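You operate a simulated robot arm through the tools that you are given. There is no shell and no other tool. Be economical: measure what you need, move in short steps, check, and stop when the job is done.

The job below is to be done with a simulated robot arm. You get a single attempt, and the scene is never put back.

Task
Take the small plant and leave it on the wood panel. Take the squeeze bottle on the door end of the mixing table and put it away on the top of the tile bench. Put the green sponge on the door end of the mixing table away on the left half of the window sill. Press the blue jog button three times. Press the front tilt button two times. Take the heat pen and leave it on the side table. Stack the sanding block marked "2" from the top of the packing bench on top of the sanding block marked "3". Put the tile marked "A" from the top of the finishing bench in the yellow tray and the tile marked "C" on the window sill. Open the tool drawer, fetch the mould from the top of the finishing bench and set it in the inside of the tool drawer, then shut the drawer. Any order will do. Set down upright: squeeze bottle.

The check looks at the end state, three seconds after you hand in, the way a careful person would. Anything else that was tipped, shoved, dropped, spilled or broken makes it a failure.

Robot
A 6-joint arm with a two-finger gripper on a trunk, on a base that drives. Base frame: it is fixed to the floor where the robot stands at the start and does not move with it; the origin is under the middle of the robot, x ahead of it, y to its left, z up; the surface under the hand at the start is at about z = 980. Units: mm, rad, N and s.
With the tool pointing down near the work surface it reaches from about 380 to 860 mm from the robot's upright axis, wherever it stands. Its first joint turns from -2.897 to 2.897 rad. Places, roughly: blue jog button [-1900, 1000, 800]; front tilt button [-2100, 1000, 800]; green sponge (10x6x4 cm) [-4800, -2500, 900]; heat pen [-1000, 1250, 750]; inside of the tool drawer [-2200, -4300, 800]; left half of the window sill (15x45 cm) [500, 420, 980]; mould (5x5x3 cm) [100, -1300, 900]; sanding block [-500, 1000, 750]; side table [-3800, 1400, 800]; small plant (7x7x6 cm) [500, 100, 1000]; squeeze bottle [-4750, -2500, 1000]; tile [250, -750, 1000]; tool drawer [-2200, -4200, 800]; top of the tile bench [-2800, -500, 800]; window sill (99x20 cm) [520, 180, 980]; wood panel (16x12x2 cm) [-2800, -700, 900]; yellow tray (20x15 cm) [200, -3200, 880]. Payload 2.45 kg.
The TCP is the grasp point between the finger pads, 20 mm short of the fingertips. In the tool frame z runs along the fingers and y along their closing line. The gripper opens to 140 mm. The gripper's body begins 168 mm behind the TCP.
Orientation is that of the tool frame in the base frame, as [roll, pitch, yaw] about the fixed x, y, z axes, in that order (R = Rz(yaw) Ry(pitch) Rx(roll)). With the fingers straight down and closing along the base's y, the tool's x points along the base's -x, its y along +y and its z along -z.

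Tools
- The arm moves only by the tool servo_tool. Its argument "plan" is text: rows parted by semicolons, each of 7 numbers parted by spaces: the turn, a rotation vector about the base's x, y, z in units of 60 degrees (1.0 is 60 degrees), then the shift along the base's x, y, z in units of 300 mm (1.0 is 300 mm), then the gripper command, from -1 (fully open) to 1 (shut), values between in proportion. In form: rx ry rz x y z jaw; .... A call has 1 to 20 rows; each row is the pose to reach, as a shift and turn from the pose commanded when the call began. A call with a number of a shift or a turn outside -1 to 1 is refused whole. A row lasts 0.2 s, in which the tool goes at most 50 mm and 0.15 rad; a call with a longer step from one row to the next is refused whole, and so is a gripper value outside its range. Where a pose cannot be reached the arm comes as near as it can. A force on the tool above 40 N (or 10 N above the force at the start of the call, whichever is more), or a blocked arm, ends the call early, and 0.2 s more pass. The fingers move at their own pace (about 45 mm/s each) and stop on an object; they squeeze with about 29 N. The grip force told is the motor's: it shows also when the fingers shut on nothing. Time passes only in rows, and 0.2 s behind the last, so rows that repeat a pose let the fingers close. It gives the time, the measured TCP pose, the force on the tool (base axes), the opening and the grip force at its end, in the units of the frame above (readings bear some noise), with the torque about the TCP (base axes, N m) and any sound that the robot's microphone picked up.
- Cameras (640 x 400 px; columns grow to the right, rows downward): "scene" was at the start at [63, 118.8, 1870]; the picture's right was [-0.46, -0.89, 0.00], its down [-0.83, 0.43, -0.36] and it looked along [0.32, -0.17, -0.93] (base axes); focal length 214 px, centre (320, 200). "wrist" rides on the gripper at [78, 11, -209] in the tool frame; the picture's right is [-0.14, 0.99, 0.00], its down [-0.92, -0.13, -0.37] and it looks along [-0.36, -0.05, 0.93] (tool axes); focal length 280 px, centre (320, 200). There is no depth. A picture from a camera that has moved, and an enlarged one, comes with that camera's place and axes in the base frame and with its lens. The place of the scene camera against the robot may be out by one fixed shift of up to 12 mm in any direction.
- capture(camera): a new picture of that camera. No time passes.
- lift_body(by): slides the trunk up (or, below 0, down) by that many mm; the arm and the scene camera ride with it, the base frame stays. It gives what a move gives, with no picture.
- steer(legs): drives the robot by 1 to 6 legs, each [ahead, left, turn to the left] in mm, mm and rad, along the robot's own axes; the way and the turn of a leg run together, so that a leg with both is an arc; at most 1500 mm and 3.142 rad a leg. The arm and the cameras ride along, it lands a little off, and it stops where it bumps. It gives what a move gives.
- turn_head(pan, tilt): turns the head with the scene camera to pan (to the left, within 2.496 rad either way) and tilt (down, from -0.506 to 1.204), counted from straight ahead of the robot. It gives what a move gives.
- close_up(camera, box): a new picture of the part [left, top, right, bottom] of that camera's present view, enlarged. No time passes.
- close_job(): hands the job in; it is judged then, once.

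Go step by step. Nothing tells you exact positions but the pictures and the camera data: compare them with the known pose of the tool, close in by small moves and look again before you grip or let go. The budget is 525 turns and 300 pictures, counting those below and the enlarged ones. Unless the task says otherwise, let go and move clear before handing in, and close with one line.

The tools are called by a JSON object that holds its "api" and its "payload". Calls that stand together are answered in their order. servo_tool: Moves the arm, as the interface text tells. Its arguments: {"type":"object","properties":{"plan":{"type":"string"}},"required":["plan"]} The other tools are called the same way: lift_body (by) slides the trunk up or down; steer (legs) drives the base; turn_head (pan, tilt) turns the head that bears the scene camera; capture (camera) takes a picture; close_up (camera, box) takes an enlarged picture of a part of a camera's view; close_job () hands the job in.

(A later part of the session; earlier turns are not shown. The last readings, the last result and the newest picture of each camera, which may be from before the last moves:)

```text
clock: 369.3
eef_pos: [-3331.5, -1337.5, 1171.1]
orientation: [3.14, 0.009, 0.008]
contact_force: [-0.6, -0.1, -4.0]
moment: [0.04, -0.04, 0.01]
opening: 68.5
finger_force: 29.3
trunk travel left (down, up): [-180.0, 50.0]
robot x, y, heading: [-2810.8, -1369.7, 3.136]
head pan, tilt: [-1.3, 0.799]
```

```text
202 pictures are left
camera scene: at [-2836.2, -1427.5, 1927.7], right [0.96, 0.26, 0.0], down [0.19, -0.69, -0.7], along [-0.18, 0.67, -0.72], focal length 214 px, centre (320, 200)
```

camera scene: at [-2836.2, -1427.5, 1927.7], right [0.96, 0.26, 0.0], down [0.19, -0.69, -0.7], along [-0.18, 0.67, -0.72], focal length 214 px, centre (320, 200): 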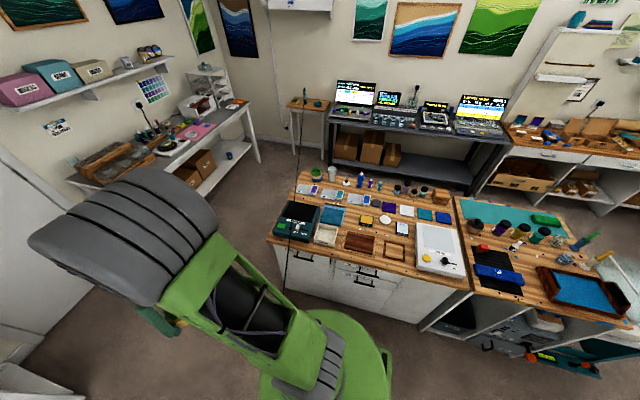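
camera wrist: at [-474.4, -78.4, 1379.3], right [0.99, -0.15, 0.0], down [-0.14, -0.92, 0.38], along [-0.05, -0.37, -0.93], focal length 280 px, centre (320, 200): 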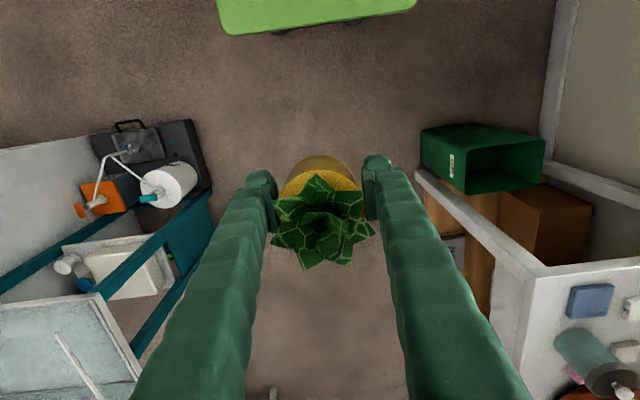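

Panel at about (-2790,-700). Turn to face it.

{"api": "steer", "payload": {"legs": [[0, 0, -1.565]]}}

{"api": "capture", "payload": {"camera": "wrist"}}

```text
clock: 373.5
eef_pos: [-2779.7, -846.6, 1170.8]
orientation: [3.14, 0.009, -1.554]
contact_force: [0.1, -0.4, -2.7]
moment: [-0.03, 0.02, 0.01]
opening: 68.0
finger_force: 29.2
trunk travel left (down, up): [-180.0, 50.0]
robot x, y, heading: [-2808.4, -1373.7, 1.57]
head pan, tilt: [-1.3, 0.799]
```

```text
201 pictures are left
camera wrist: at [-2788.1, -925.2, 1379.1], right [-0.99, 0.12, 0.0], down [0.11, 0.92, 0.38], along [0.04, 0.37, -0.93], focal length 280 px, centre (320, 200)
```

wrist: 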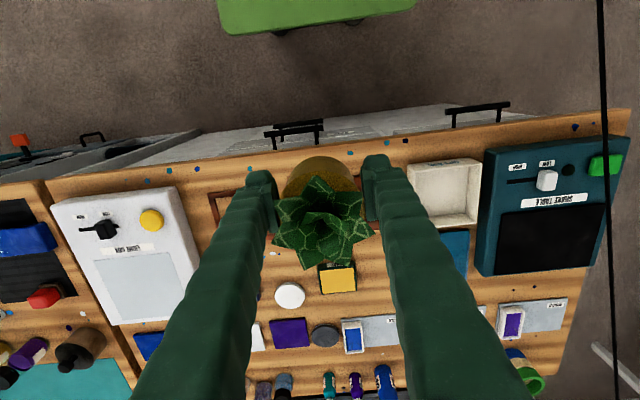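

The plant hides the panel here; I'll move over it and check the visible edges.

{"api": "servo_tool", "payload": {"plan": "0 0 0 -0.01 0.12 0 1; 0 0 0 -0.02 0.25 -0.04 1; 0 0 0 -0.033 0.38 -0.1 1; 0 0 0 -0.033 0.49 -0.2 1; 0 0 0 -0.033 0.49 -0.34 1; 0 0 0 -0.033 0.49 -0.48 1; 0 0 0 -0.033 0.49 -0.6 1; 0 0 0 -0.033 0.49 -0.6 1"}}

{"api": "capture", "payload": {"camera": "wrist"}}

```text
clock: 375.3
eef_pos: [-2788.2, -699.4, 992.3]
orientation: [3.141, 0.008, -1.555]
contact_force: [0.7, 0.3, -2.5]
moment: [-0.03, -0.02, 0.03]
opening: 68.1
finger_force: 28.4
trunk travel left (down, up): [-180.0, 50.0]
robot x, y, heading: [-2811.8, -1372.7, 1.575]
head pan, tilt: [-1.3, 0.799]
```

```text
200 pictures are left
camera wrist: at [-2798.0, -777.9, 1199.5], right [-0.99, 0.12, 0.0], down [0.11, 0.92, 0.38], along [0.04, 0.37, -0.93], focal length 280 px, centre (320, 200)
```

wrist: 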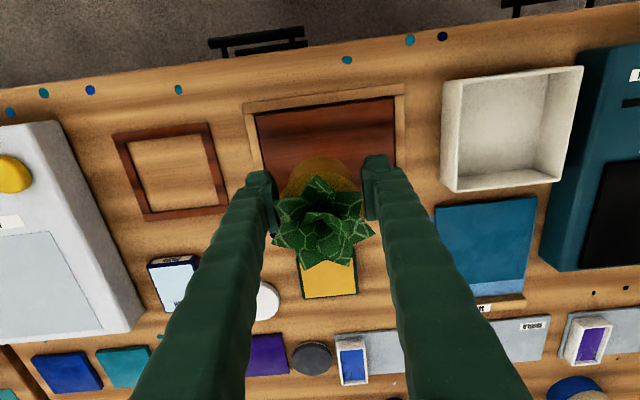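

Panel spans x -2881…-2721, y -757…-637. Centre on it and lower.

{"api": "servo_tool", "payload": {"plan": "0 0 0 -0.04 0.01 -0.08 1; 0 0 0 -0.04 0.01 -0.2 1; 0 0 0 -0.04 0.01 -0.3 1; 0 0 0 -0.04 0.01 -0.32 1; 0 0 0 -0.04 0.01 -0.32 1"}}

```text
clock: 376.5
eef_pos: [-2801.3, -694.6, 899.3]
orientation: [-3.14, 0.016, -1.555]
contact_force: [-0.6, 0.9, 33.5]
moment: [-0.14, -0.06, 0.02]
opening: 68.4
finger_force: 28.7
trunk travel left (down, up): [-180.0, 50.0]
robot x, y, heading: [-2806.4, -1370.9, 1.578]
head pan, tilt: [-1.3, 0.799]
```

Contact. Unload and release.

{"api": "servo_tool", "payload": {"plan": "0 0 0 0 0 0.008 1; 0 0 0 0 0 0.013 1; 0 0 0 0 0 0.013 0.6; 0 0 0 0 0 0.013 -0.2; 0 0 0 0 0 0.013 -0.4; 0 0 0 0 0 0.013 -0.4"}}

{"api": "capture", "payload": {"camera": "wrist"}}

```text
clock: 377.9
eef_pos: [-2800.3, -695.0, 899.2]
orientation: [-3.141, 0.007, -1.556]
contact_force: [0.1, 0.4, 0.2]
moment: [-0.03, -0.03, -0.01]
opening: 98.2
finger_force: 0.0
trunk travel left (down, up): [-180.0, 50.0]
robot x, y, heading: [-2805.2, -1371.1, 1.576]
head pan, tilt: [-1.3, 0.799]
```

```text
199 pictures are left
camera wrist: at [-2810.1, -775.6, 1107.4], right [-0.99, 0.12, 0.0], down [0.11, 0.92, 0.38], along [0.04, 0.37, -0.93], focal length 280 px, centre (320, 200)
```

wrist: 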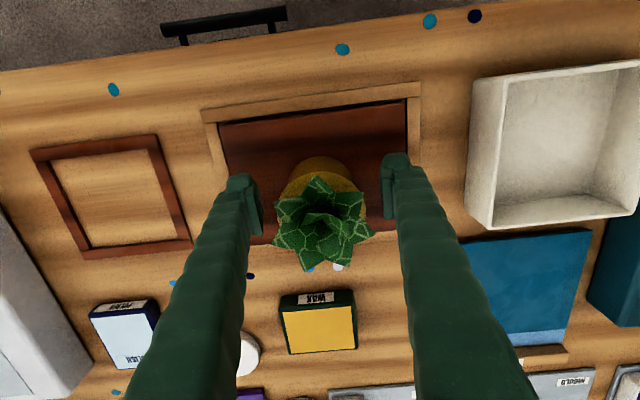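

The plant stands on the panel. Rise clear and check from above.

{"api": "servo_tool", "payload": {"plan": "0 0 0 0 0 0.1 -0.4; 0 0 0 0 0 0.24 -0.4; 0 0 0 0 -0.02 0.38 -0.4; 0 0 0 0 -0.08 0.5 -0.4; 0 0 0 0 -0.16 0.62 -0.4; 0 0 0 0 -0.26 0.72 -0.4; 0 0 0 0 -0.38 0.8 -0.4; 0 0 0 0 -0.5 0.86 -0.4; 0 0 0 0 -0.63 0.9 -0.4"}}

{"api": "capture", "payload": {"camera": "wrist"}}

```text
clock: 379.9
eef_pos: [-2801.4, -886.1, 1168.3]
orientation: [3.14, 0.009, -1.556]
contact_force: [-0.1, 0.2, -0.3]
moment: [0.07, -0.01, 0.01]
opening: 97.9
finger_force: 0.0
trunk travel left (down, up): [-180.0, 50.0]
robot x, y, heading: [-2803.8, -1369.9, 1.57]
head pan, tilt: [-1.3, 0.799]
```

```text
198 pictures are left
camera wrist: at [-2810.0, -966.4, 1377.0], right [-0.99, 0.12, 0.0], down [0.11, 0.92, 0.38], along [0.04, 0.37, -0.93], focal length 280 px, centre (320, 200)
```

wrist: 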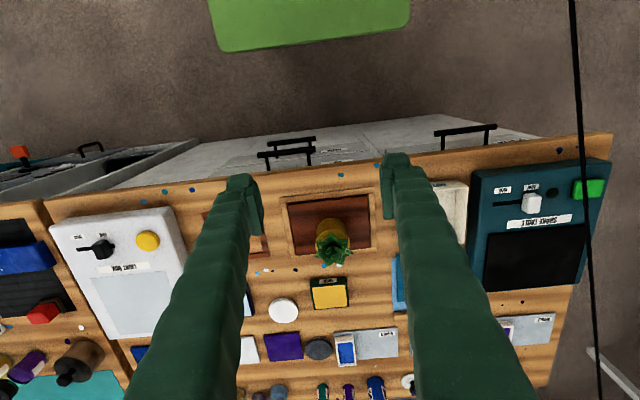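

Good. Now to the finishing bench: turn east, drive back along the lane and then north to the tiles.

{"api": "steer", "payload": {"legs": [[0, 0, -1.57], [1150, 0, 0], [1130, 0, 0]]}}

{"api": "turn_head", "payload": {"pan": 0.3, "tilt": 0.7}}

{"api": "capture", "payload": {"camera": "scene"}}

```text
clock: 394.9
eef_pos: [-61.9, -1343.4, 1167.8]
orientation: [3.141, 0.009, -3.114]
contact_force: [-0.1, -0.2, 0.5]
moment: [0.0, 0.05, -0.01]
opening: 98.4
finger_force: 0.0
trunk travel left (down, up): [-180.0, 50.0]
robot x, y, heading: [-546.0, -1342.5, 0.016]
head pan, tilt: [-1.3, 0.799]
```

```text
clock: 396.6
eef_pos: [-63.3, -1342.4, 1168.6]
orientation: [3.139, 0.007, -3.115]
contact_force: [0.6, -0.6, -0.2]
moment: [0.0, 0.01, 0.0]
opening: 97.9
finger_force: 0.0
trunk travel left (down, up): [-180.0, 50.0]
robot x, y, heading: [-547.3, -1343.0, 0.016]
head pan, tilt: [0.3, 0.7]
```

```text
197 pictures are left
camera scene: at [-455.6, -1170.9, 1935.9], right [0.31, -0.95, 0.0], down [-0.61, -0.2, -0.76], along [0.73, 0.24, -0.64], focal length 214 px, centre (320, 200)
```

scene: 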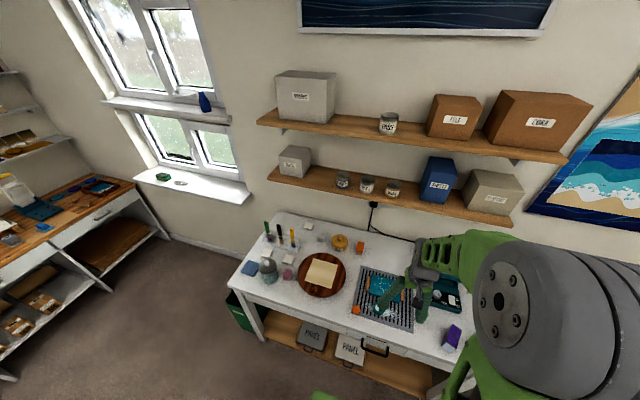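

Finishing bench in view. Zoom for the tiles and the mould.

{"api": "close_up", "payload": {"camera": "scene", "box": [226, 205, 386, 305]}}

{"api": "close_up", "payload": {"camera": "scene", "box": [340, 250, 500, 350]}}

```text
4.00 times, centred on (306, 255) of scene
camera zoom: at [-455.6, -1170.9, 1935.9], right [0.31, -0.95, 0.0], down [-0.61, -0.2, -0.76], along [0.73, 0.24, -0.64], focal length 858 px, centre (376, -20)
```

zoom: 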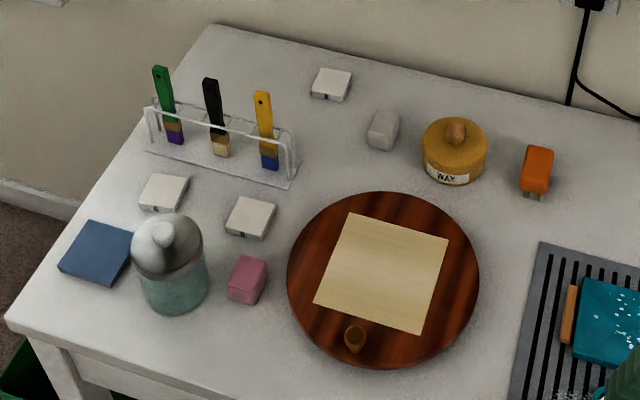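

```text
4.00 times, centred on (420, 300) of scene
camera zoom: at [-455.6, -1170.9, 1935.9], right [0.31, -0.95, 0.0], down [-0.61, -0.2, -0.76], along [0.73, 0.24, -0.64], focal length 858 px, centre (-80, -200)
```

zoom: 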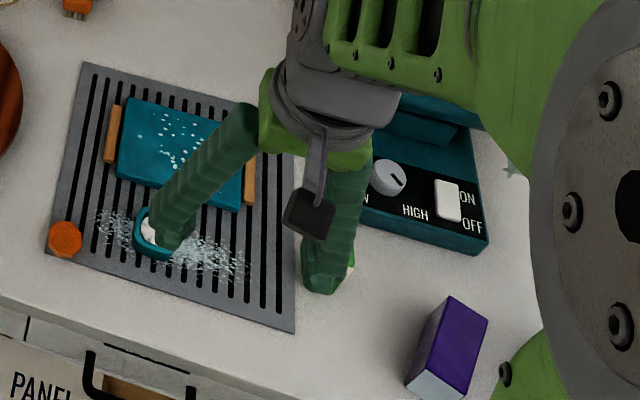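

Three white tiles with marks on their front edges. I'll move north in front of them and look with the wrist camera.

{"api": "steer", "payload": {"legs": [[0, 570, -0.016], [80, 0, 0]]}}

{"api": "capture", "payload": {"camera": "wrist"}}

{"api": "turn_head", "payload": {"pan": -0.1, "tilt": 0.8}}

{"api": "capture", "payload": {"camera": "scene"}}

```text
clock: 402.6
eef_pos: [14.1, -784.1, 1167.8]
orientation: [3.139, 0.007, -3.127]
contact_force: [0.6, -0.2, -0.2]
moment: [0.0, 0.1, 0.0]
opening: 98.2
finger_force: 0.1
trunk travel left (down, up): [-180.0, 50.0]
robot x, y, heading: [-473.1, -780.1, 0.001]
head pan, tilt: [0.3, 0.7]
```

```text
194 pictures are left
camera wrist: at [-66.0, -774.0, 1376.0], right [0.12, 0.99, 0.0], down [0.92, -0.12, 0.37], along [0.37, -0.04, -0.93], focal length 280 px, centre (320, 200)
```

wrist: 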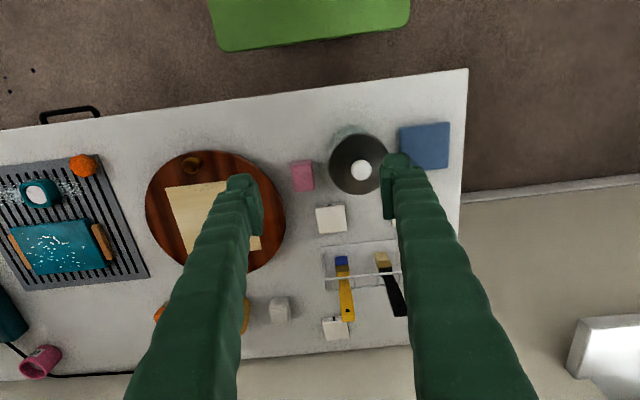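

```text
clock: 403.5
eef_pos: [13.6, -784.8, 1168.1]
orientation: [3.141, 0.008, -3.126]
contact_force: [0.7, 0.4, -0.8]
moment: [0.01, 0.02, 0.05]
opening: 98.1
finger_force: 0.1
trunk travel left (down, up): [-180.0, 50.0]
robot x, y, heading: [-475.9, -777.3, 0.008]
head pan, tilt: [-0.099, 0.799]
```

```text
193 pictures are left
camera scene: at [-378.9, -640.1, 1927.7], right [-0.1, -1.0, 0.0], down [-0.71, 0.07, -0.7], along [0.69, -0.07, -0.72], focal length 214 px, centre (320, 200)
```

scene: 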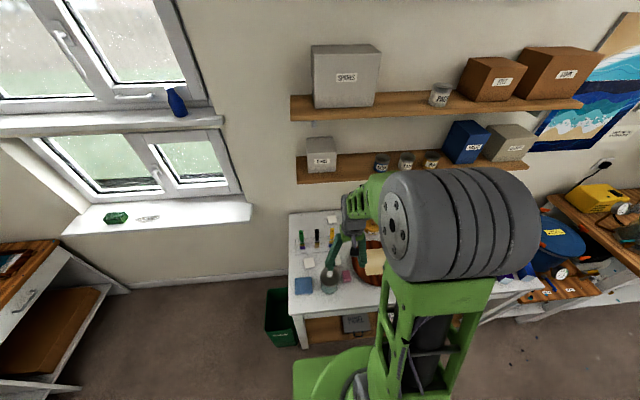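

{"api": "close_up", "payload": {"camera": "scene", "box": [285, 205, 365, 255]}}

{"api": "close_up", "payload": {"camera": "scene", "box": [285, 245, 365, 295]}}

{"api": "close_up", "payload": {"camera": "wrist", "box": [280, 190, 440, 350]}}

```text
8.00 times, centred on (325, 230) of scene
camera zoom: at [-378.9, -640.1, 1927.7], right [-0.1, -1.0, 0.0], down [-0.71, 0.07, -0.7], along [0.69, -0.07, -0.72], focal length 1716 px, centre (280, -40)
```

zoom: 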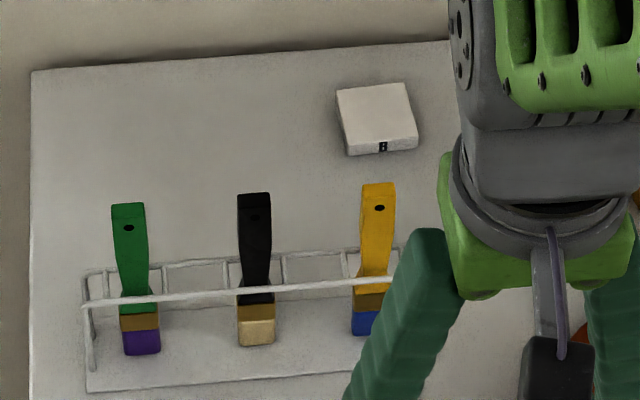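

```text
8.00 times, centred on (325, 270) of scene
camera zoom: at [-378.9, -640.1, 1927.7], right [-0.1, -1.0, 0.0], down [-0.71, 0.07, -0.7], along [0.69, -0.07, -0.72], focal length 1716 px, centre (280, -360)
```

zoom: 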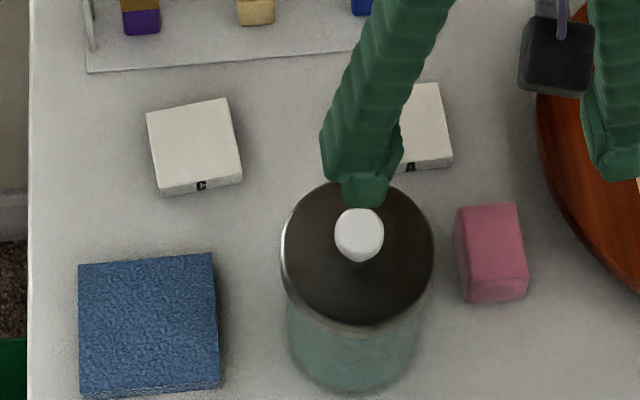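

```text
2.50 times, centred on (360, 270) of wrist
camera zoom: at [-67.3, -774.0, 1376.4], right [0.12, 0.99, 0.0], down [0.92, -0.12, 0.38], along [0.37, -0.04, -0.93], focal length 701 px, centre (220, 25)
```

zoom: 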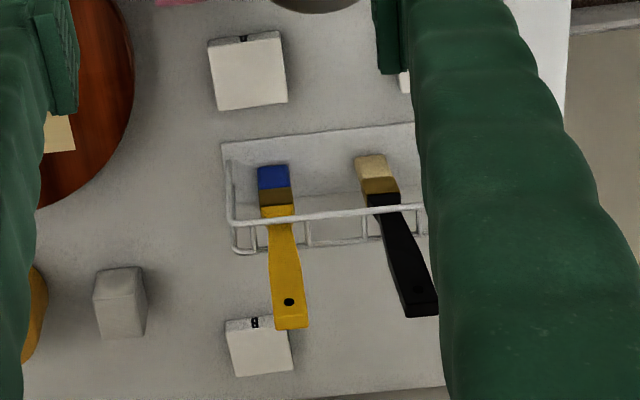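

"C" is the left tile (~(160,-638)), "A" the right one (~(164,-779)), "B" behind. I'll go above C, staying high past the jar.

{"api": "servo_tool", "payload": {"plan": "0 0 0 0.08 0.08 0 -0.4; 0 0 0 0.16 0.18 0 -0.4; 0 0 0 0.25 0.28 0 -0.4; 0 0 0 0.34 0.38 0 -0.4; 0 0 0 0.43 0.47 -0.02 -0.4; 0 0 0 0.487 0.49 -0.14 -0.4; 0 0 0 0.487 0.49 -0.28 -0.4; 0 0 0 0.487 0.49 -0.36 -0.4; 0 0 0 0.487 0.49 -0.36 -0.4"}}

{"api": "capture", "payload": {"camera": "wrist"}}

```text
clock: 405.5
eef_pos: [158.4, -637.1, 1059.9]
orientation: [3.139, 0.006, -3.127]
contact_force: [0.1, -0.3, 0.2]
moment: [0.01, -0.01, 0.01]
opening: 97.6
finger_force: 0.1
trunk travel left (down, up): [-180.0, 50.0]
robot x, y, heading: [-471.5, -775.6, 0.003]
head pan, tilt: [-0.099, 0.799]
```

```text
189 pictures are left
camera wrist: at [78.5, -626.5, 1268.8], right [0.12, 0.99, 0.0], down [0.92, -0.12, 0.38], along [0.37, -0.04, -0.93], focal length 280 px, centre (320, 200)
```

wrist: 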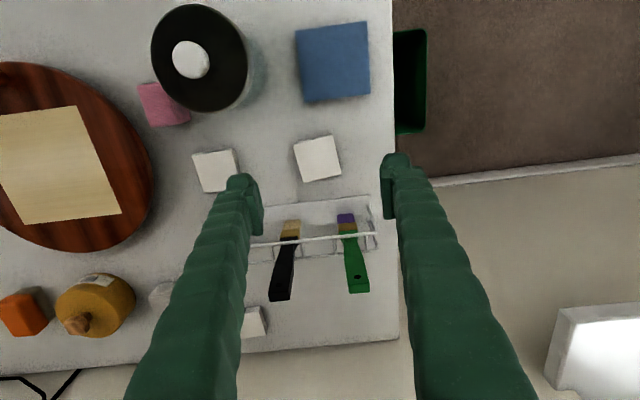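

Tiles' tops are at z≈900; C is centred at (165,-639). Descend with a slight rotation to match it.

{"api": "servo_tool", "payload": {"plan": "0 0 0.03 0.02 -0.006 -0.1 -0.4; 0 0 0.06 0.02 -0.006 -0.24 -0.4; 0 0 0.076 0.02 -0.006 -0.38 -0.4; 0 0 0.076 0.02 -0.006 -0.47 -0.4; 0 0 0.076 0.02 -0.006 -0.47 -0.4"}}

{"api": "capture", "payload": {"camera": "wrist"}}

```text
clock: 406.7
eef_pos: [164.4, -639.2, 918.2]
orientation: [3.14, 0.008, -3.046]
contact_force: [-0.1, -0.9, -0.2]
moment: [0.02, 0.0, -0.02]
opening: 98.1
finger_force: 0.0
trunk travel left (down, up): [-180.0, 50.0]
robot x, y, heading: [-471.7, -775.9, 0.003]
head pan, tilt: [-0.099, 0.799]
```

```text
188 pictures are left
camera wrist: at [83.6, -634.9, 1127.4], right [0.04, 1.0, 0.0], down [0.93, -0.04, 0.38], along [0.38, -0.01, -0.93], focal length 280 px, centre (320, 200)
```

wrist: 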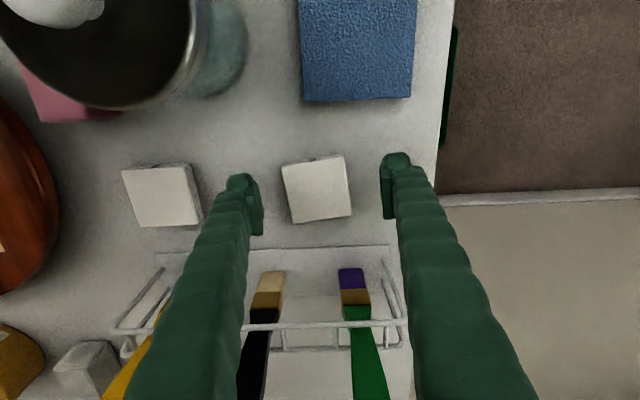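

{"api": "servo_tool", "payload": {"plan": "0 0 0.05 0.007 -0.003 -0.02 -0.4; 0 0 0.05 0.007 -0.003 -0.035 -0.4; 0 0 0.05 0.007 -0.003 -0.035 -0.4"}}

```text
clock: 407.5
eef_pos: [166.6, -639.1, 908.3]
orientation: [3.14, 0.008, -2.995]
contact_force: [-0.3, 0.5, -0.8]
moment: [-0.01, -0.03, -0.01]
opening: 97.8
finger_force: 0.1
trunk travel left (down, up): [-180.0, 50.0]
robot x, y, heading: [-472.0, -778.7, 0.005]
head pan, tilt: [-0.099, 0.799]
```

{"api": "servo_tool", "payload": {"plan": "0 0 0 0 0 -0.01 -0.4; 0 0 0 0 0 -0.01 -0.4"}}

```text
clock: 408.1
eef_pos: [167.3, -639.4, 905.6]
orientation: [3.14, 0.006, -2.994]
contact_force: [0.3, -0.7, 0.0]
moment: [0.03, -0.04, 0.0]
opening: 97.9
finger_force: 0.0
trunk travel left (down, up): [-180.0, 50.0]
robot x, y, heading: [-472.5, -777.6, 0.001]
head pan, tilt: [-0.099, 0.799]
```

Still free below; now close on the tile.

{"api": "servo_tool", "payload": {"plan": "0 0 0 0 0 0 0.2; 0 0 0 0 0 0 1; 0 0 0 0 0 0 1; 0 0 0 0 0 0 1; 0 0 0 0 0 0 1"}}

{"api": "capture", "payload": {"camera": "wrist"}}

```text
clock: 409.1
eef_pos: [170.9, -639.2, 916.4]
orientation: [3.142, 0.022, -2.995]
contact_force: [-5.2, -1.9, 52.9]
moment: [-0.23, 0.69, 0.02]
opening: 29.4
finger_force: 14.7
trunk travel left (down, up): [-180.0, 50.0]
robot x, y, heading: [-474.9, -779.2, 0.003]
head pan, tilt: [-0.099, 0.799]
stopped in row 4: the force on the tool passed its limit at 46 N (the readings are from after the stop); the commanded pose is now the measured one
```

```text
187 pictures are left
camera wrist: at [86.6, -640.2, 1122.7], right [-0.01, 1.0, 0.01], down [0.92, 0.01, 0.39], along [0.39, 0.01, -0.92], focal length 280 px, centre (320, 200)
```

wrist: 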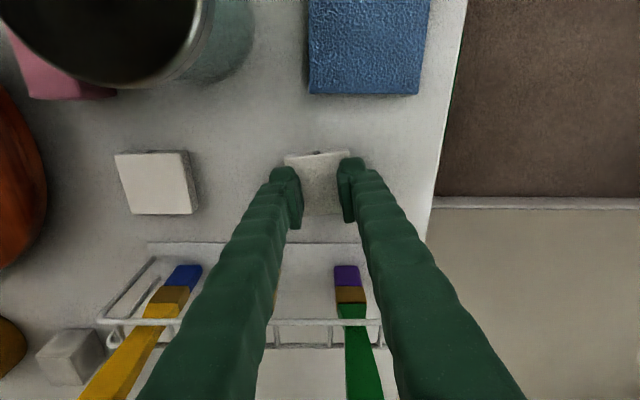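

The fingertips rode up over the tile; I need to go lower. Lift, reopen, and check the tile.

{"api": "servo_tool", "payload": {"plan": "0 0 0 0 0 0.02 1; 0 0 0 0 0 0.06 0; 0 0 0 0 0 0.06 -0.4; 0 0 0 0 0 0.06 -0.4; 0 0 0 0 0 0.06 -0.4"}}

{"api": "capture", "payload": {"camera": "wrist"}}

```text
clock: 410.3
eef_pos: [169.1, -639.5, 926.1]
orientation: [3.14, 0.011, -2.996]
contact_force: [0.8, 0.2, 0.2]
moment: [0.0, -0.02, 0.01]
opening: 94.2
finger_force: 0.0
trunk travel left (down, up): [-180.0, 50.0]
robot x, y, heading: [-472.7, -777.0, 0.0]
head pan, tilt: [-0.099, 0.799]
```

```text
186 pictures are left
camera wrist: at [87.9, -640.1, 1134.5], right [-0.01, 1.0, 0.0], down [0.92, 0.01, 0.38], along [0.38, 0.01, -0.92], focal length 280 px, centre (320, 200)
```

wrist: 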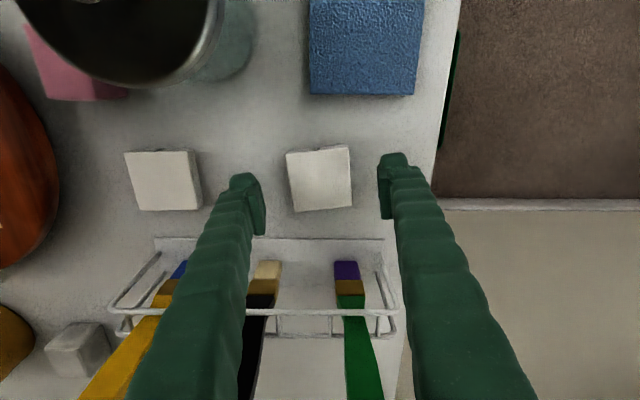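

{"api": "servo_tool", "payload": {"plan": "0 0 0 -0.01 0.005 -0.05 -0.4; 0 0 0 -0.01 0.005 -0.08 -0.4; 0 0 0 -0.01 0.005 -0.09 -0.4; 0 0 0 -0.01 0.005 -0.09 -0.4"}}

```text
clock: 411.3
eef_pos: [166.3, -637.0, 899.9]
orientation: [3.139, 0.012, -2.997]
contact_force: [0.0, -0.2, 0.1]
moment: [0.0, -0.01, 0.01]
opening: 98.1
finger_force: 0.1
trunk travel left (down, up): [-180.0, 50.0]
robot x, y, heading: [-470.8, -772.2, -0.002]
head pan, tilt: [-0.099, 0.799]
```

{"api": "servo_tool", "payload": {"plan": "0 0 0 0 0 -0.01 -0.4; 0 0 0 0 0 -0.015 -0.4; 0 0 0 0 0 -0.015 -0.4"}}

```text
clock: 412.1
eef_pos: [166.6, -638.5, 896.8]
orientation: [3.141, 0.015, -2.995]
contact_force: [-0.9, 1.4, 7.2]
moment: [-0.27, 0.02, -0.02]
opening: 98.5
finger_force: 0.4
trunk travel left (down, up): [-180.0, 50.0]
robot x, y, heading: [-473.0, -777.4, -0.001]
head pan, tilt: [-0.099, 0.799]
```

Bench touched at z≈877. Close on the tile just above it.

{"api": "servo_tool", "payload": {"plan": "0 0 0 0 0 0.004 -0.2; 0 0 0 0 0 0.004 0.1; 0 0 0 0 0 0.004 0.4; 0 0 0 0 0 0.004 1; 0 0 0 0 0 0.004 1; 0 0 0 0 0 0.004 1"}}

{"api": "capture", "payload": {"camera": "wrist"}}

```text
clock: 413.4
eef_pos: [166.2, -641.9, 899.4]
orientation: [-3.14, 0.017, -2.997]
contact_force: [-0.6, -8.9, 16.9]
moment: [-0.5, 0.18, 0.04]
opening: 54.7
finger_force: 22.3
trunk travel left (down, up): [-180.0, 50.0]
robot x, y, heading: [-475.0, -778.5, -0.004]
head pan, tilt: [-0.099, 0.799]
stopped in row 6: the force on the tool passed its limit at 47 N (the readings are from after the stop); the commanded pose is now the measured one
```

```text
185 pictures are left
camera wrist: at [85.6, -641.7, 1107.0], right [-0.01, 1.0, 0.0], down [0.92, 0.0, 0.38], along [0.38, 0.0, -0.92], focal length 280 px, centre (320, 200)
```

wrist: 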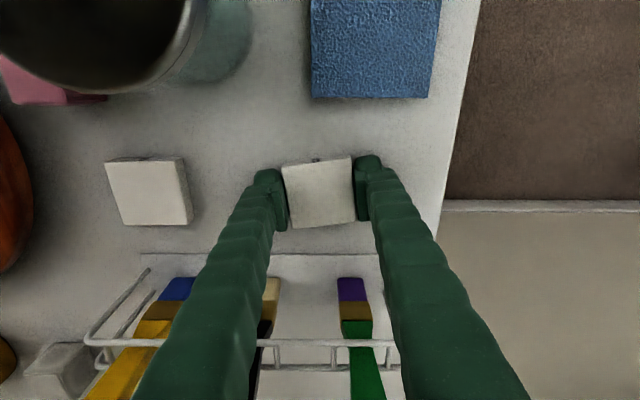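

The tile appears gripped (54.7 mm). Lift gently and check.

{"api": "servo_tool", "payload": {"plan": "0 0 0 0 0 0.01 1; 0 0 0 0 0 0.02 1; 0 0 0 0 0 0.06 1; 0 0 0 0 0 0.1 1; 0 0 0 0 0 0.1 1"}}

{"api": "capture", "payload": {"camera": "wrist"}}

```text
clock: 414.6
eef_pos: [167.0, -641.0, 927.6]
orientation: [-3.141, 0.014, -2.997]
contact_force: [0.6, -0.7, -1.0]
moment: [-0.03, -0.03, 0.0]
opening: 55.0
finger_force: 29.4
trunk travel left (down, up): [-180.0, 50.0]
robot x, y, heading: [-473.1, -776.1, -0.004]
head pan, tilt: [-0.099, 0.799]
```

```text
184 pictures are left
camera wrist: at [85.8, -640.9, 1135.1], right [-0.01, 1.0, 0.0], down [0.92, 0.01, 0.38], along [0.38, 0.0, -0.92], focal length 280 px, centre (320, 200)
```

wrist: 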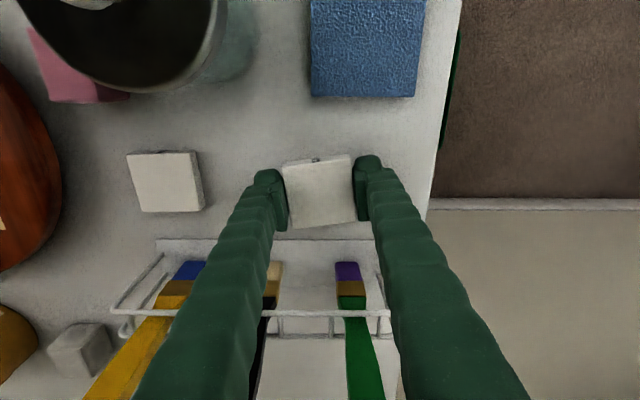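

Tile C is held. Raise, retract, and drive north to the window sill.

{"api": "servo_tool", "payload": {"plan": "0 0 0 0 0 0.12 1; 0 0 0 0 0 0.26 1; 0 0 0 0 0 0.4 1; 0 0 0 0 0 0.54 1; 0 0 0 -0.1 0 0.64 1; 0 0 0 -0.22 0 0.68 1; 0 0 0 -0.34 0 0.7 1; 0 0 0 -0.42 0 0.7 1"}}

```text
clock: 416.4
eef_pos: [40.8, -641.2, 1137.9]
orientation: [3.141, 0.015, -2.999]
contact_force: [0.0, -0.4, -0.8]
moment: [-0.02, -0.01, 0.0]
opening: 54.9
finger_force: 29.1
trunk travel left (down, up): [-180.0, 50.0]
robot x, y, heading: [-472.6, -777.3, -0.002]
head pan, tilt: [-0.099, 0.799]
```

{"api": "steer", "payload": {"legs": [[0, 900, 0], [280, 0, 0]]}}

{"api": "capture", "payload": {"camera": "wrist"}}

```text
clock: 426.1
eef_pos: [327.5, 253.8, 1136.7]
orientation: [-3.14, 0.013, -3.0]
contact_force: [0.5, -0.7, -1.5]
moment: [0.01, 0.07, 0.02]
opening: 54.8
finger_force: 29.5
trunk travel left (down, up): [-180.0, 50.0]
robot x, y, heading: [-190.0, 119.2, -0.003]
head pan, tilt: [-0.099, 0.799]
```

```text
183 pictures are left
camera wrist: at [245.3, 253.7, 1345.4], right [0.0, 1.0, 0.0], down [0.92, 0.0, 0.38], along [0.38, 0.0, -0.92], focal length 280 px, centre (320, 200)
```

wrist: 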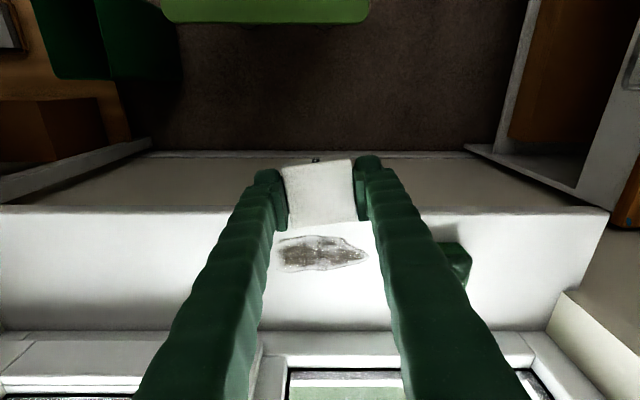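

Move to the clear stretch of sill at about (490, 60) and lower near it.

{"api": "servo_tool", "payload": {"plan": "0 0 0 0.09 -0.11 0 1; 0 0 0 0.18 -0.22 0 1; 0 0 0 0.27 -0.33 0 1; 0 0 0 0.36 -0.44 0 1; 0 0 0 0.45 -0.55 0 1; 0 0 0 0.54 -0.647 -0.04 1; 0 0 0 0.54 -0.647 -0.18 1; 0 0 0 0.54 -0.647 -0.32 1; 0 0 0 0.54 -0.647 -0.36 1"}}

{"api": "capture", "payload": {"camera": "wrist"}}

```text
clock: 428.1
eef_pos: [487.9, 59.0, 1030.3]
orientation: [3.141, 0.016, -3.0]
contact_force: [0.4, -0.3, -0.9]
moment: [-0.02, 0.0, -0.03]
opening: 54.3
finger_force: 29.2
trunk travel left (down, up): [-180.0, 50.0]
robot x, y, heading: [-189.3, 117.6, -0.0]
head pan, tilt: [-0.099, 0.799]
```

```text
182 pictures are left
camera wrist: at [406.0, 59.4, 1237.2], right [0.0, 1.0, 0.0], down [0.92, 0.0, 0.38], along [0.38, 0.0, -0.92], focal length 280 px, centre (320, 200)
```

wrist: 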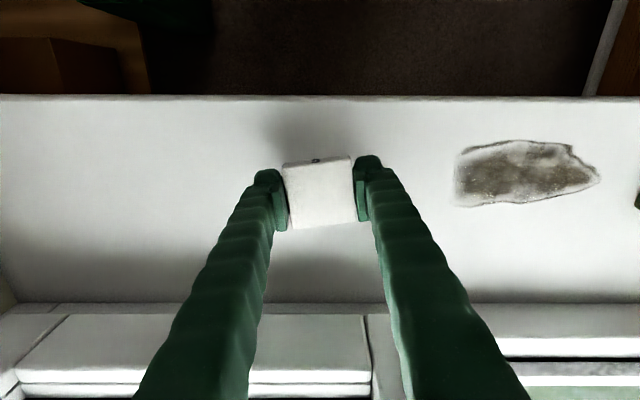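

{"api": "servo_tool", "payload": {"plan": "0 0 0 0 0 -0.02 1; 0 0 0 0 0 -0.04 1; 0 0 0 0 0 -0.053 1; 0 0 0 0 0 -0.06 1; 0 0 0 0 0 -0.06 1"}}

```text
clock: 429.3
eef_pos: [489.3, 60.8, 1012.1]
orientation: [-3.14, 0.014, -3.001]
contact_force: [0.1, 0.2, -0.8]
moment: [0.03, -0.01, 0.04]
opening: 54.6
finger_force: 29.4
trunk travel left (down, up): [-180.0, 50.0]
robot x, y, heading: [-190.7, 117.8, -0.005]
head pan, tilt: [-0.099, 0.799]
```

{"api": "servo_tool", "payload": {"plan": "0 0 0 0 0 -0.01 1; 0 0 0 0 0 -0.013 1; 0 0 0 0 0 -0.013 1"}}

```text
clock: 430.1
eef_pos: [487.9, 59.9, 1008.6]
orientation: [3.14, 0.015, -3.001]
contact_force: [0.1, 0.3, -0.7]
moment: [0.03, 0.01, 0.0]
opening: 54.7
finger_force: 29.1
trunk travel left (down, up): [-180.0, 50.0]
robot x, y, heading: [-188.4, 117.8, -0.002]
head pan, tilt: [-0.099, 0.799]
```

{"api": "servo_tool", "payload": {"plan": "0 0 0 0 0 -0.01 1; 0 0 0 0 0 -0.013 1; 0 0 0 0 0 -0.013 1"}}

```text
clock: 430.9
eef_pos: [486.3, 59.4, 1004.4]
orientation: [3.141, 0.014, -3.0]
contact_force: [-0.5, 0.2, -0.9]
moment: [0.01, -0.03, 0.0]
opening: 54.9
finger_force: 28.9
trunk travel left (down, up): [-180.0, 50.0]
robot x, y, heading: [-187.0, 116.7, -0.004]
head pan, tilt: [-0.099, 0.799]
```

{"api": "servo_tool", "payload": {"plan": "0 0 0 0 0 -0.01 1; 0 0 0 0 0 -0.013 1; 0 0 0 0 0 -0.013 1"}}

```text
clock: 431.7
eef_pos: [488.0, 58.9, 1000.5]
orientation: [3.14, 0.013, -3.0]
contact_force: [0.6, 0.3, -0.1]
moment: [0.02, 0.01, 0.01]
opening: 54.9
finger_force: 28.7
trunk travel left (down, up): [-180.0, 50.0]
robot x, y, heading: [-191.1, 113.7, -0.003]
head pan, tilt: [-0.099, 0.799]
```

{"api": "servo_tool", "payload": {"plan": "0 0 0 0 0 -0.007 1; 0 0 0 0 0 -0.01 1; 0 0 0 0 0 -0.01 1"}}

```text
clock: 432.5
eef_pos: [487.3, 60.6, 1000.9]
orientation: [3.141, 0.017, -3.001]
contact_force: [-1.3, 0.9, 19.9]
moment: [-0.03, 0.36, 0.03]
opening: 54.7
finger_force: 29.1
trunk travel left (down, up): [-180.0, 50.0]
robot x, y, heading: [-185.0, 120.0, -0.003]
head pan, tilt: [-0.099, 0.799]
```

Contact. Release and rise.

{"api": "servo_tool", "payload": {"plan": "0 0 0 0 0 0.003 0.5; 0 0 0 0 0 0.005 0.1; 0 0 0 0 0 0.005 0; 0 0 0 0 0 0.005 0; 0 0 0 0 0 0.1 0; 0 0 0 0 0 0.24 0; 0 0 0 0 0 0.38 0; 0 0 0 -0.1 0.02 0.46 -0.4; 0 0 0 -0.24 0.05 0.5 -0.4; 0 0 0 -0.38 0.1 0.5 -0.4"}}

{"api": "capture", "payload": {"camera": "wrist"}}

```text
clock: 434.7
eef_pos: [372.9, 88.8, 1147.6]
orientation: [-3.141, 0.015, -3.001]
contact_force: [-0.1, 0.3, 0.1]
moment: [-0.02, -0.02, 0.02]
opening: 97.8
finger_force: 0.1
trunk travel left (down, up): [-180.0, 50.0]
robot x, y, heading: [-188.5, 118.8, -0.004]
head pan, tilt: [-0.099, 0.799]
```

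```text
181 pictures are left
camera wrist: at [291.0, 89.1, 1355.3], right [0.0, 1.0, 0.0], down [0.92, 0.0, 0.38], along [0.38, 0.0, -0.92], focal length 280 px, centre (320, 200)
```

wrist: 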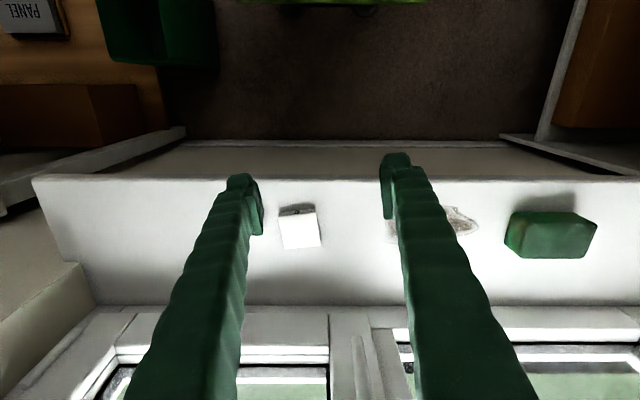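

Tile C lies on the sill. Back for tile A.

{"api": "steer", "payload": {"legs": [[-285, 0, 0], [0, -890, 0]]}}

{"api": "capture", "payload": {"camera": "wrist"}}

```text
clock: 444.5
eef_pos: [86.7, -799.4, 1147.3]
orientation: [-3.142, 0.013, -2.999]
contact_force: [-0.1, 0.7, 0.2]
moment: [0.03, 0.02, -0.04]
opening: 97.9
finger_force: 0.1
trunk travel left (down, up): [-180.0, 50.0]
robot x, y, heading: [-479.0, -772.5, 0.0]
head pan, tilt: [-0.099, 0.799]
```

```text
180 pictures are left
camera wrist: at [4.6, -800.3, 1354.7], right [0.0, 1.0, 0.0], down [0.92, 0.0, 0.38], along [0.38, 0.0, -0.92], focal length 280 px, centre (320, 200)
```

wrist: 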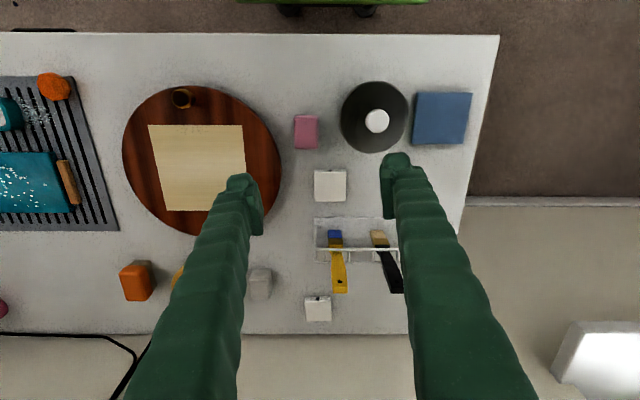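

Tile A is at (167,-782), square to the bench. Align, rotate and descend.

{"api": "servo_tool", "payload": {"plan": "0 0 -0.03 0.08 0.01 0 -0.15; 0 0 -0.07 0.16 0.03 -0.06 -0.15; 0 0 -0.1 0.24 0.05 -0.16 -0.15; 0 0 -0.135 0.268 0.057 -0.29 -0.15; 0 0 -0.135 0.268 0.057 -0.43 -0.15; 0 0 -0.135 0.268 0.057 -0.57 -0.15; 0 0 -0.135 0.268 0.057 -0.7 -0.15; 0 0 -0.135 0.268 0.057 -0.7 -0.15"}}

{"api": "capture", "payload": {"camera": "wrist"}}

```text
clock: 446.3
eef_pos: [166.1, -783.8, 935.7]
orientation: [-3.14, 0.017, 3.141]
contact_force: [0.6, 0.4, -1.5]
moment: [-0.01, -0.01, 0.02]
opening: 80.4
finger_force: 0.0
trunk travel left (down, up): [-180.0, 50.0]
robot x, y, heading: [-476.3, -769.5, 0.0]
head pan, tilt: [-0.099, 0.799]
```

```text
179 pictures are left
camera wrist: at [85.3, -772.0, 1144.8], right [0.14, 0.99, 0.0], down [0.92, -0.13, 0.38], along [0.38, -0.05, -0.92], focal length 280 px, centre (320, 200)
```

wrist: 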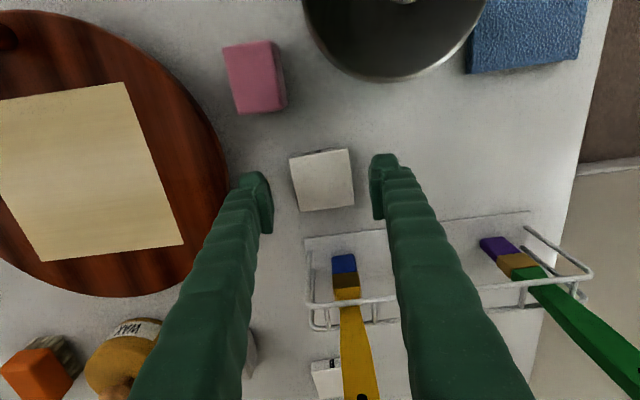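

Descend to bench contact height.

{"api": "servo_tool", "payload": {"plan": "0 0 0 0.013 0.007 -0.06 -0.15; 0 0 0 0.013 0.007 -0.11 -0.15; 0 0 0 0.013 0.007 -0.122 -0.15; 0 0 0 0.013 0.007 -0.122 -0.15"}}

```text
clock: 447.3
eef_pos: [171.5, -781.9, 901.3]
orientation: [3.141, 0.015, 3.141]
contact_force: [-0.6, 0.2, -1.1]
moment: [0.03, 0.0, 0.02]
opening: 80.8
finger_force: 0.2
trunk travel left (down, up): [-180.0, 50.0]
robot x, y, heading: [-478.1, -771.0, -0.006]
head pan, tilt: [-0.099, 0.799]
```

{"api": "servo_tool", "payload": {"plan": "0 0 0 0 0 -0.009 -0.15; 0 0 0 0 0 -0.009 -0.15; 0 0 0 0 0 -0.009 0.2; 0 0 0 0 0 -0.009 0.4; 0 0 0 0 0 -0.009 1; 0 0 0 0 0 -0.009 1; 0 0 0 0 0 -0.009 1"}}

{"api": "capture", "payload": {"camera": "wrist"}}

```text
clock: 448.9
eef_pos: [170.6, -781.3, 899.3]
orientation: [3.141, 0.018, -3.139]
contact_force: [0.0, -7.6, 23.0]
moment: [-0.22, 0.11, 0.1]
opening: 54.7
finger_force: 29.3
trunk travel left (down, up): [-180.0, 50.0]
robot x, y, heading: [-475.5, -769.2, -0.009]
head pan, tilt: [-0.099, 0.799]
```

```text
178 pictures are left
camera wrist: at [89.1, -769.8, 1106.9], right [0.14, 0.99, 0.0], down [0.91, -0.13, 0.39], along [0.38, -0.05, -0.92], focal length 280 px, centre (320, 200)
```

wrist: 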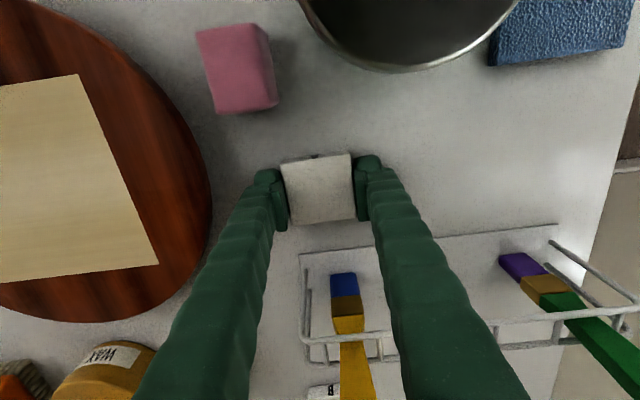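

Gripped at 54.7 mm. Lift straight up and retract.

{"api": "servo_tool", "payload": {"plan": "0 0 0 0 0 0.02 1; 0 0 0 0 0 0.1 1; 0 0 0 0 0 0.24 1; 0 0 0 0 0 0.38 1; 0 0 0 0 0 0.52 1; 0 0 0 0 0 0.66 1; 0 0 0 -0.1 -0.05 0.74 1; 0 0 0 -0.22 -0.1 0.8 1; 0 0 0 -0.34 -0.1 0.84 1; 0 0 0 -0.42 -0.1 0.84 1"}}

{"api": "capture", "payload": {"camera": "wrist"}}

{"api": "turn_head", "payload": {"pan": -1.4, "tilt": 0.6}}

{"api": "capture", "payload": {"camera": "scene"}}

```text
clock: 451.1
eef_pos: [44.1, -810.0, 1148.2]
orientation: [3.141, 0.014, -3.14]
contact_force: [-0.2, 1.0, -0.5]
moment: [0.01, -0.03, 0.01]
opening: 54.8
finger_force: 29.4
trunk travel left (down, up): [-180.0, 50.0]
robot x, y, heading: [-476.2, -772.2, -0.005]
head pan, tilt: [-0.099, 0.799]
```

```text
177 pictures are left
camera wrist: at [-36.6, -799.1, 1356.6], right [0.14, 0.99, 0.0], down [0.92, -0.13, 0.38], along [0.38, -0.05, -0.92], focal length 280 px, centre (320, 200)
```

wrist: 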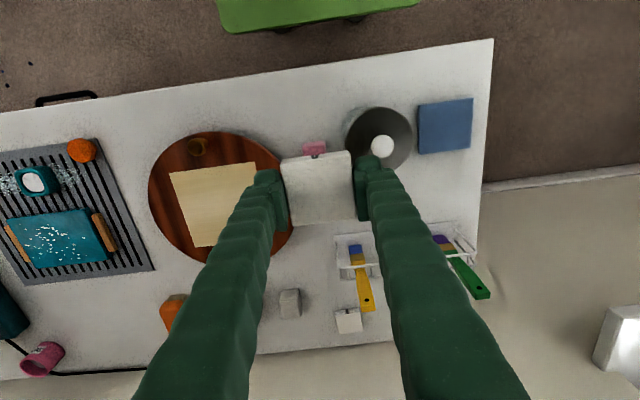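

```text
clock: 452.6
eef_pos: [46.3, -809.9, 1149.1]
orientation: [-3.139, 0.014, 3.14]
contact_force: [-0.2, 0.2, -0.5]
moment: [0.02, 0.0, 0.01]
opening: 54.7
finger_force: 28.7
trunk travel left (down, up): [-180.0, 50.0]
robot x, y, heading: [-475.3, -769.7, -0.004]
head pan, tilt: [-1.4, 0.6]
```

```text
176 pictures are left
camera scene: at [-447.8, -713.6, 1944.6], right [-0.99, -0.17, 0.0], down [-0.1, 0.56, -0.83], along [0.14, -0.81, -0.57], focal length 214 px, centre (320, 200)
```

scene: 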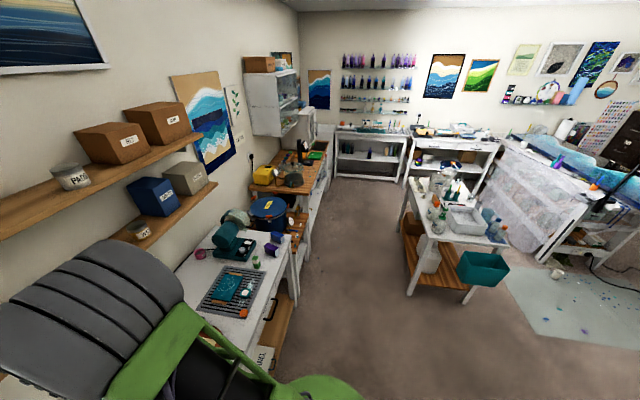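

Now to the yellow tray further south along the right-hand benches.

{"api": "steer", "payload": {"legs": [[0, -1150, 0], [0, -1130, 0]]}}

{"api": "turn_head", "payload": {"pan": -0.3, "tilt": 0.75}}

{"api": "capture", "payload": {"camera": "scene"}}

{"api": "capture", "payload": {"camera": "wrist"}}

```text
clock: 472.8
eef_pos: [37.5, -3096.6, 1149.7]
orientation: [3.141, 0.014, -3.14]
contact_force: [0.3, -0.6, -0.5]
moment: [0.01, 0.01, 0.0]
opening: 54.9
finger_force: 28.8
trunk travel left (down, up): [-180.0, 50.0]
robot x, y, heading: [-485.6, -3056.4, -0.005]
head pan, tilt: [-1.4, 0.6]
```

```text
clock: 474.1
eef_pos: [37.0, -3095.9, 1149.0]
orientation: [-3.141, 0.014, -3.137]
contact_force: [-0.2, -0.3, -0.9]
moment: [-0.01, 0.0, -0.04]
opening: 54.8
finger_force: 29.4
trunk travel left (down, up): [-180.0, 50.0]
robot x, y, heading: [-483.6, -3060.7, 0.0]
head pan, tilt: [-0.3, 0.75]
```

```text
175 pictures are left
camera scene: at [-391.8, -2936.7, 1931.7], right [-0.3, -0.95, 0.0], down [-0.65, 0.2, -0.73], along [0.7, -0.22, -0.68], focal length 214 px, centre (320, 200)
```

scene: 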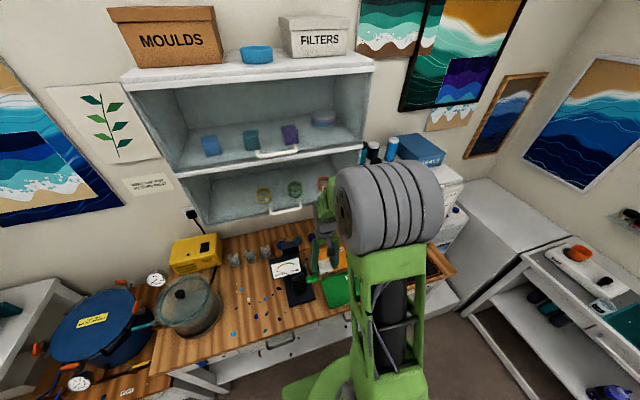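

```text
174 pictures are left
camera wrist: at [-44.0, -3084.2, 1356.4], right [0.14, 0.99, 0.0], down [0.92, -0.13, 0.38], along [0.38, -0.05, -0.92], focal length 280 px, centre (320, 200)
```

wrist: 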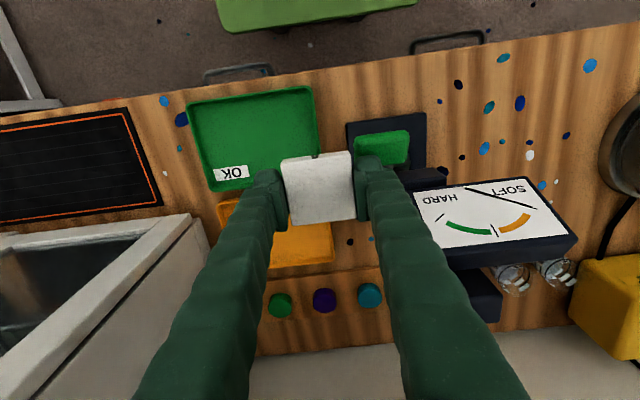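

The yellow tray is behind the green one at about (205,-3200), under a wall cupboard. I'll strafe a bit and look again to place the cupboard's edge.

{"api": "steer", "payload": {"legs": [[0, -150, 0]]}}

{"api": "turn_head", "payload": {"pan": 0.25, "tilt": 0.6}}

{"api": "capture", "payload": {"camera": "scene"}}

{"api": "capture", "payload": {"camera": "wrist"}}

```text
clock: 476.0
eef_pos: [36.5, -3246.0, 1149.2]
orientation: [3.139, 0.015, -3.138]
contact_force: [-0.2, -0.7, -0.1]
moment: [0.03, -0.02, 0.0]
opening: 54.6
finger_force: 29.2
trunk travel left (down, up): [-180.0, 50.0]
robot x, y, heading: [-487.7, -3210.9, -0.003]
head pan, tilt: [-0.3, 0.75]
```

```text
clock: 477.0
eef_pos: [38.2, -3245.2, 1149.8]
orientation: [-3.141, 0.013, -3.141]
contact_force: [-0.4, -0.6, -0.9]
moment: [0.03, 0.0, -0.01]
opening: 55.0
finger_force: 29.0
trunk travel left (down, up): [-180.0, 50.0]
robot x, y, heading: [-484.7, -3205.6, 0.0]
head pan, tilt: [0.25, 0.6]
```

```text
173 pictures are left
camera scene: at [-385.5, -3040.0, 1944.6], right [0.25, -0.97, 0.0], down [-0.55, -0.14, -0.82], along [0.8, 0.2, -0.57], focal length 214 px, centre (320, 200)
```

scene: 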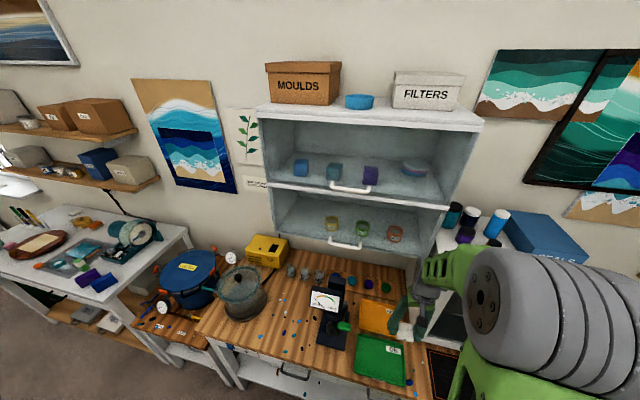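

```text
172 pictures are left
camera wrist: at [-44.2, -3233.6, 1356.4], right [0.14, 0.99, 0.0], down [0.92, -0.13, 0.38], along [0.38, -0.05, -0.92], focal length 280 px, centre (320, 200)
```

wrist: 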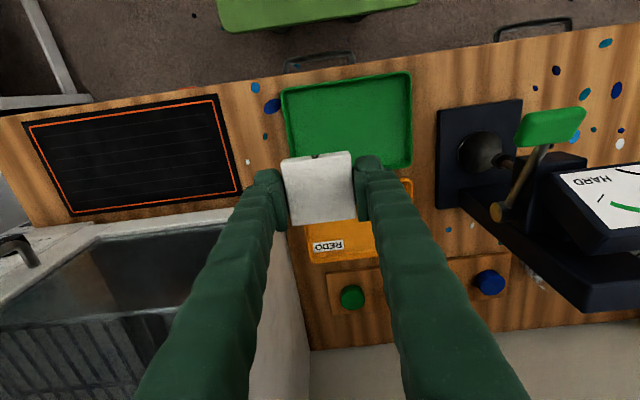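

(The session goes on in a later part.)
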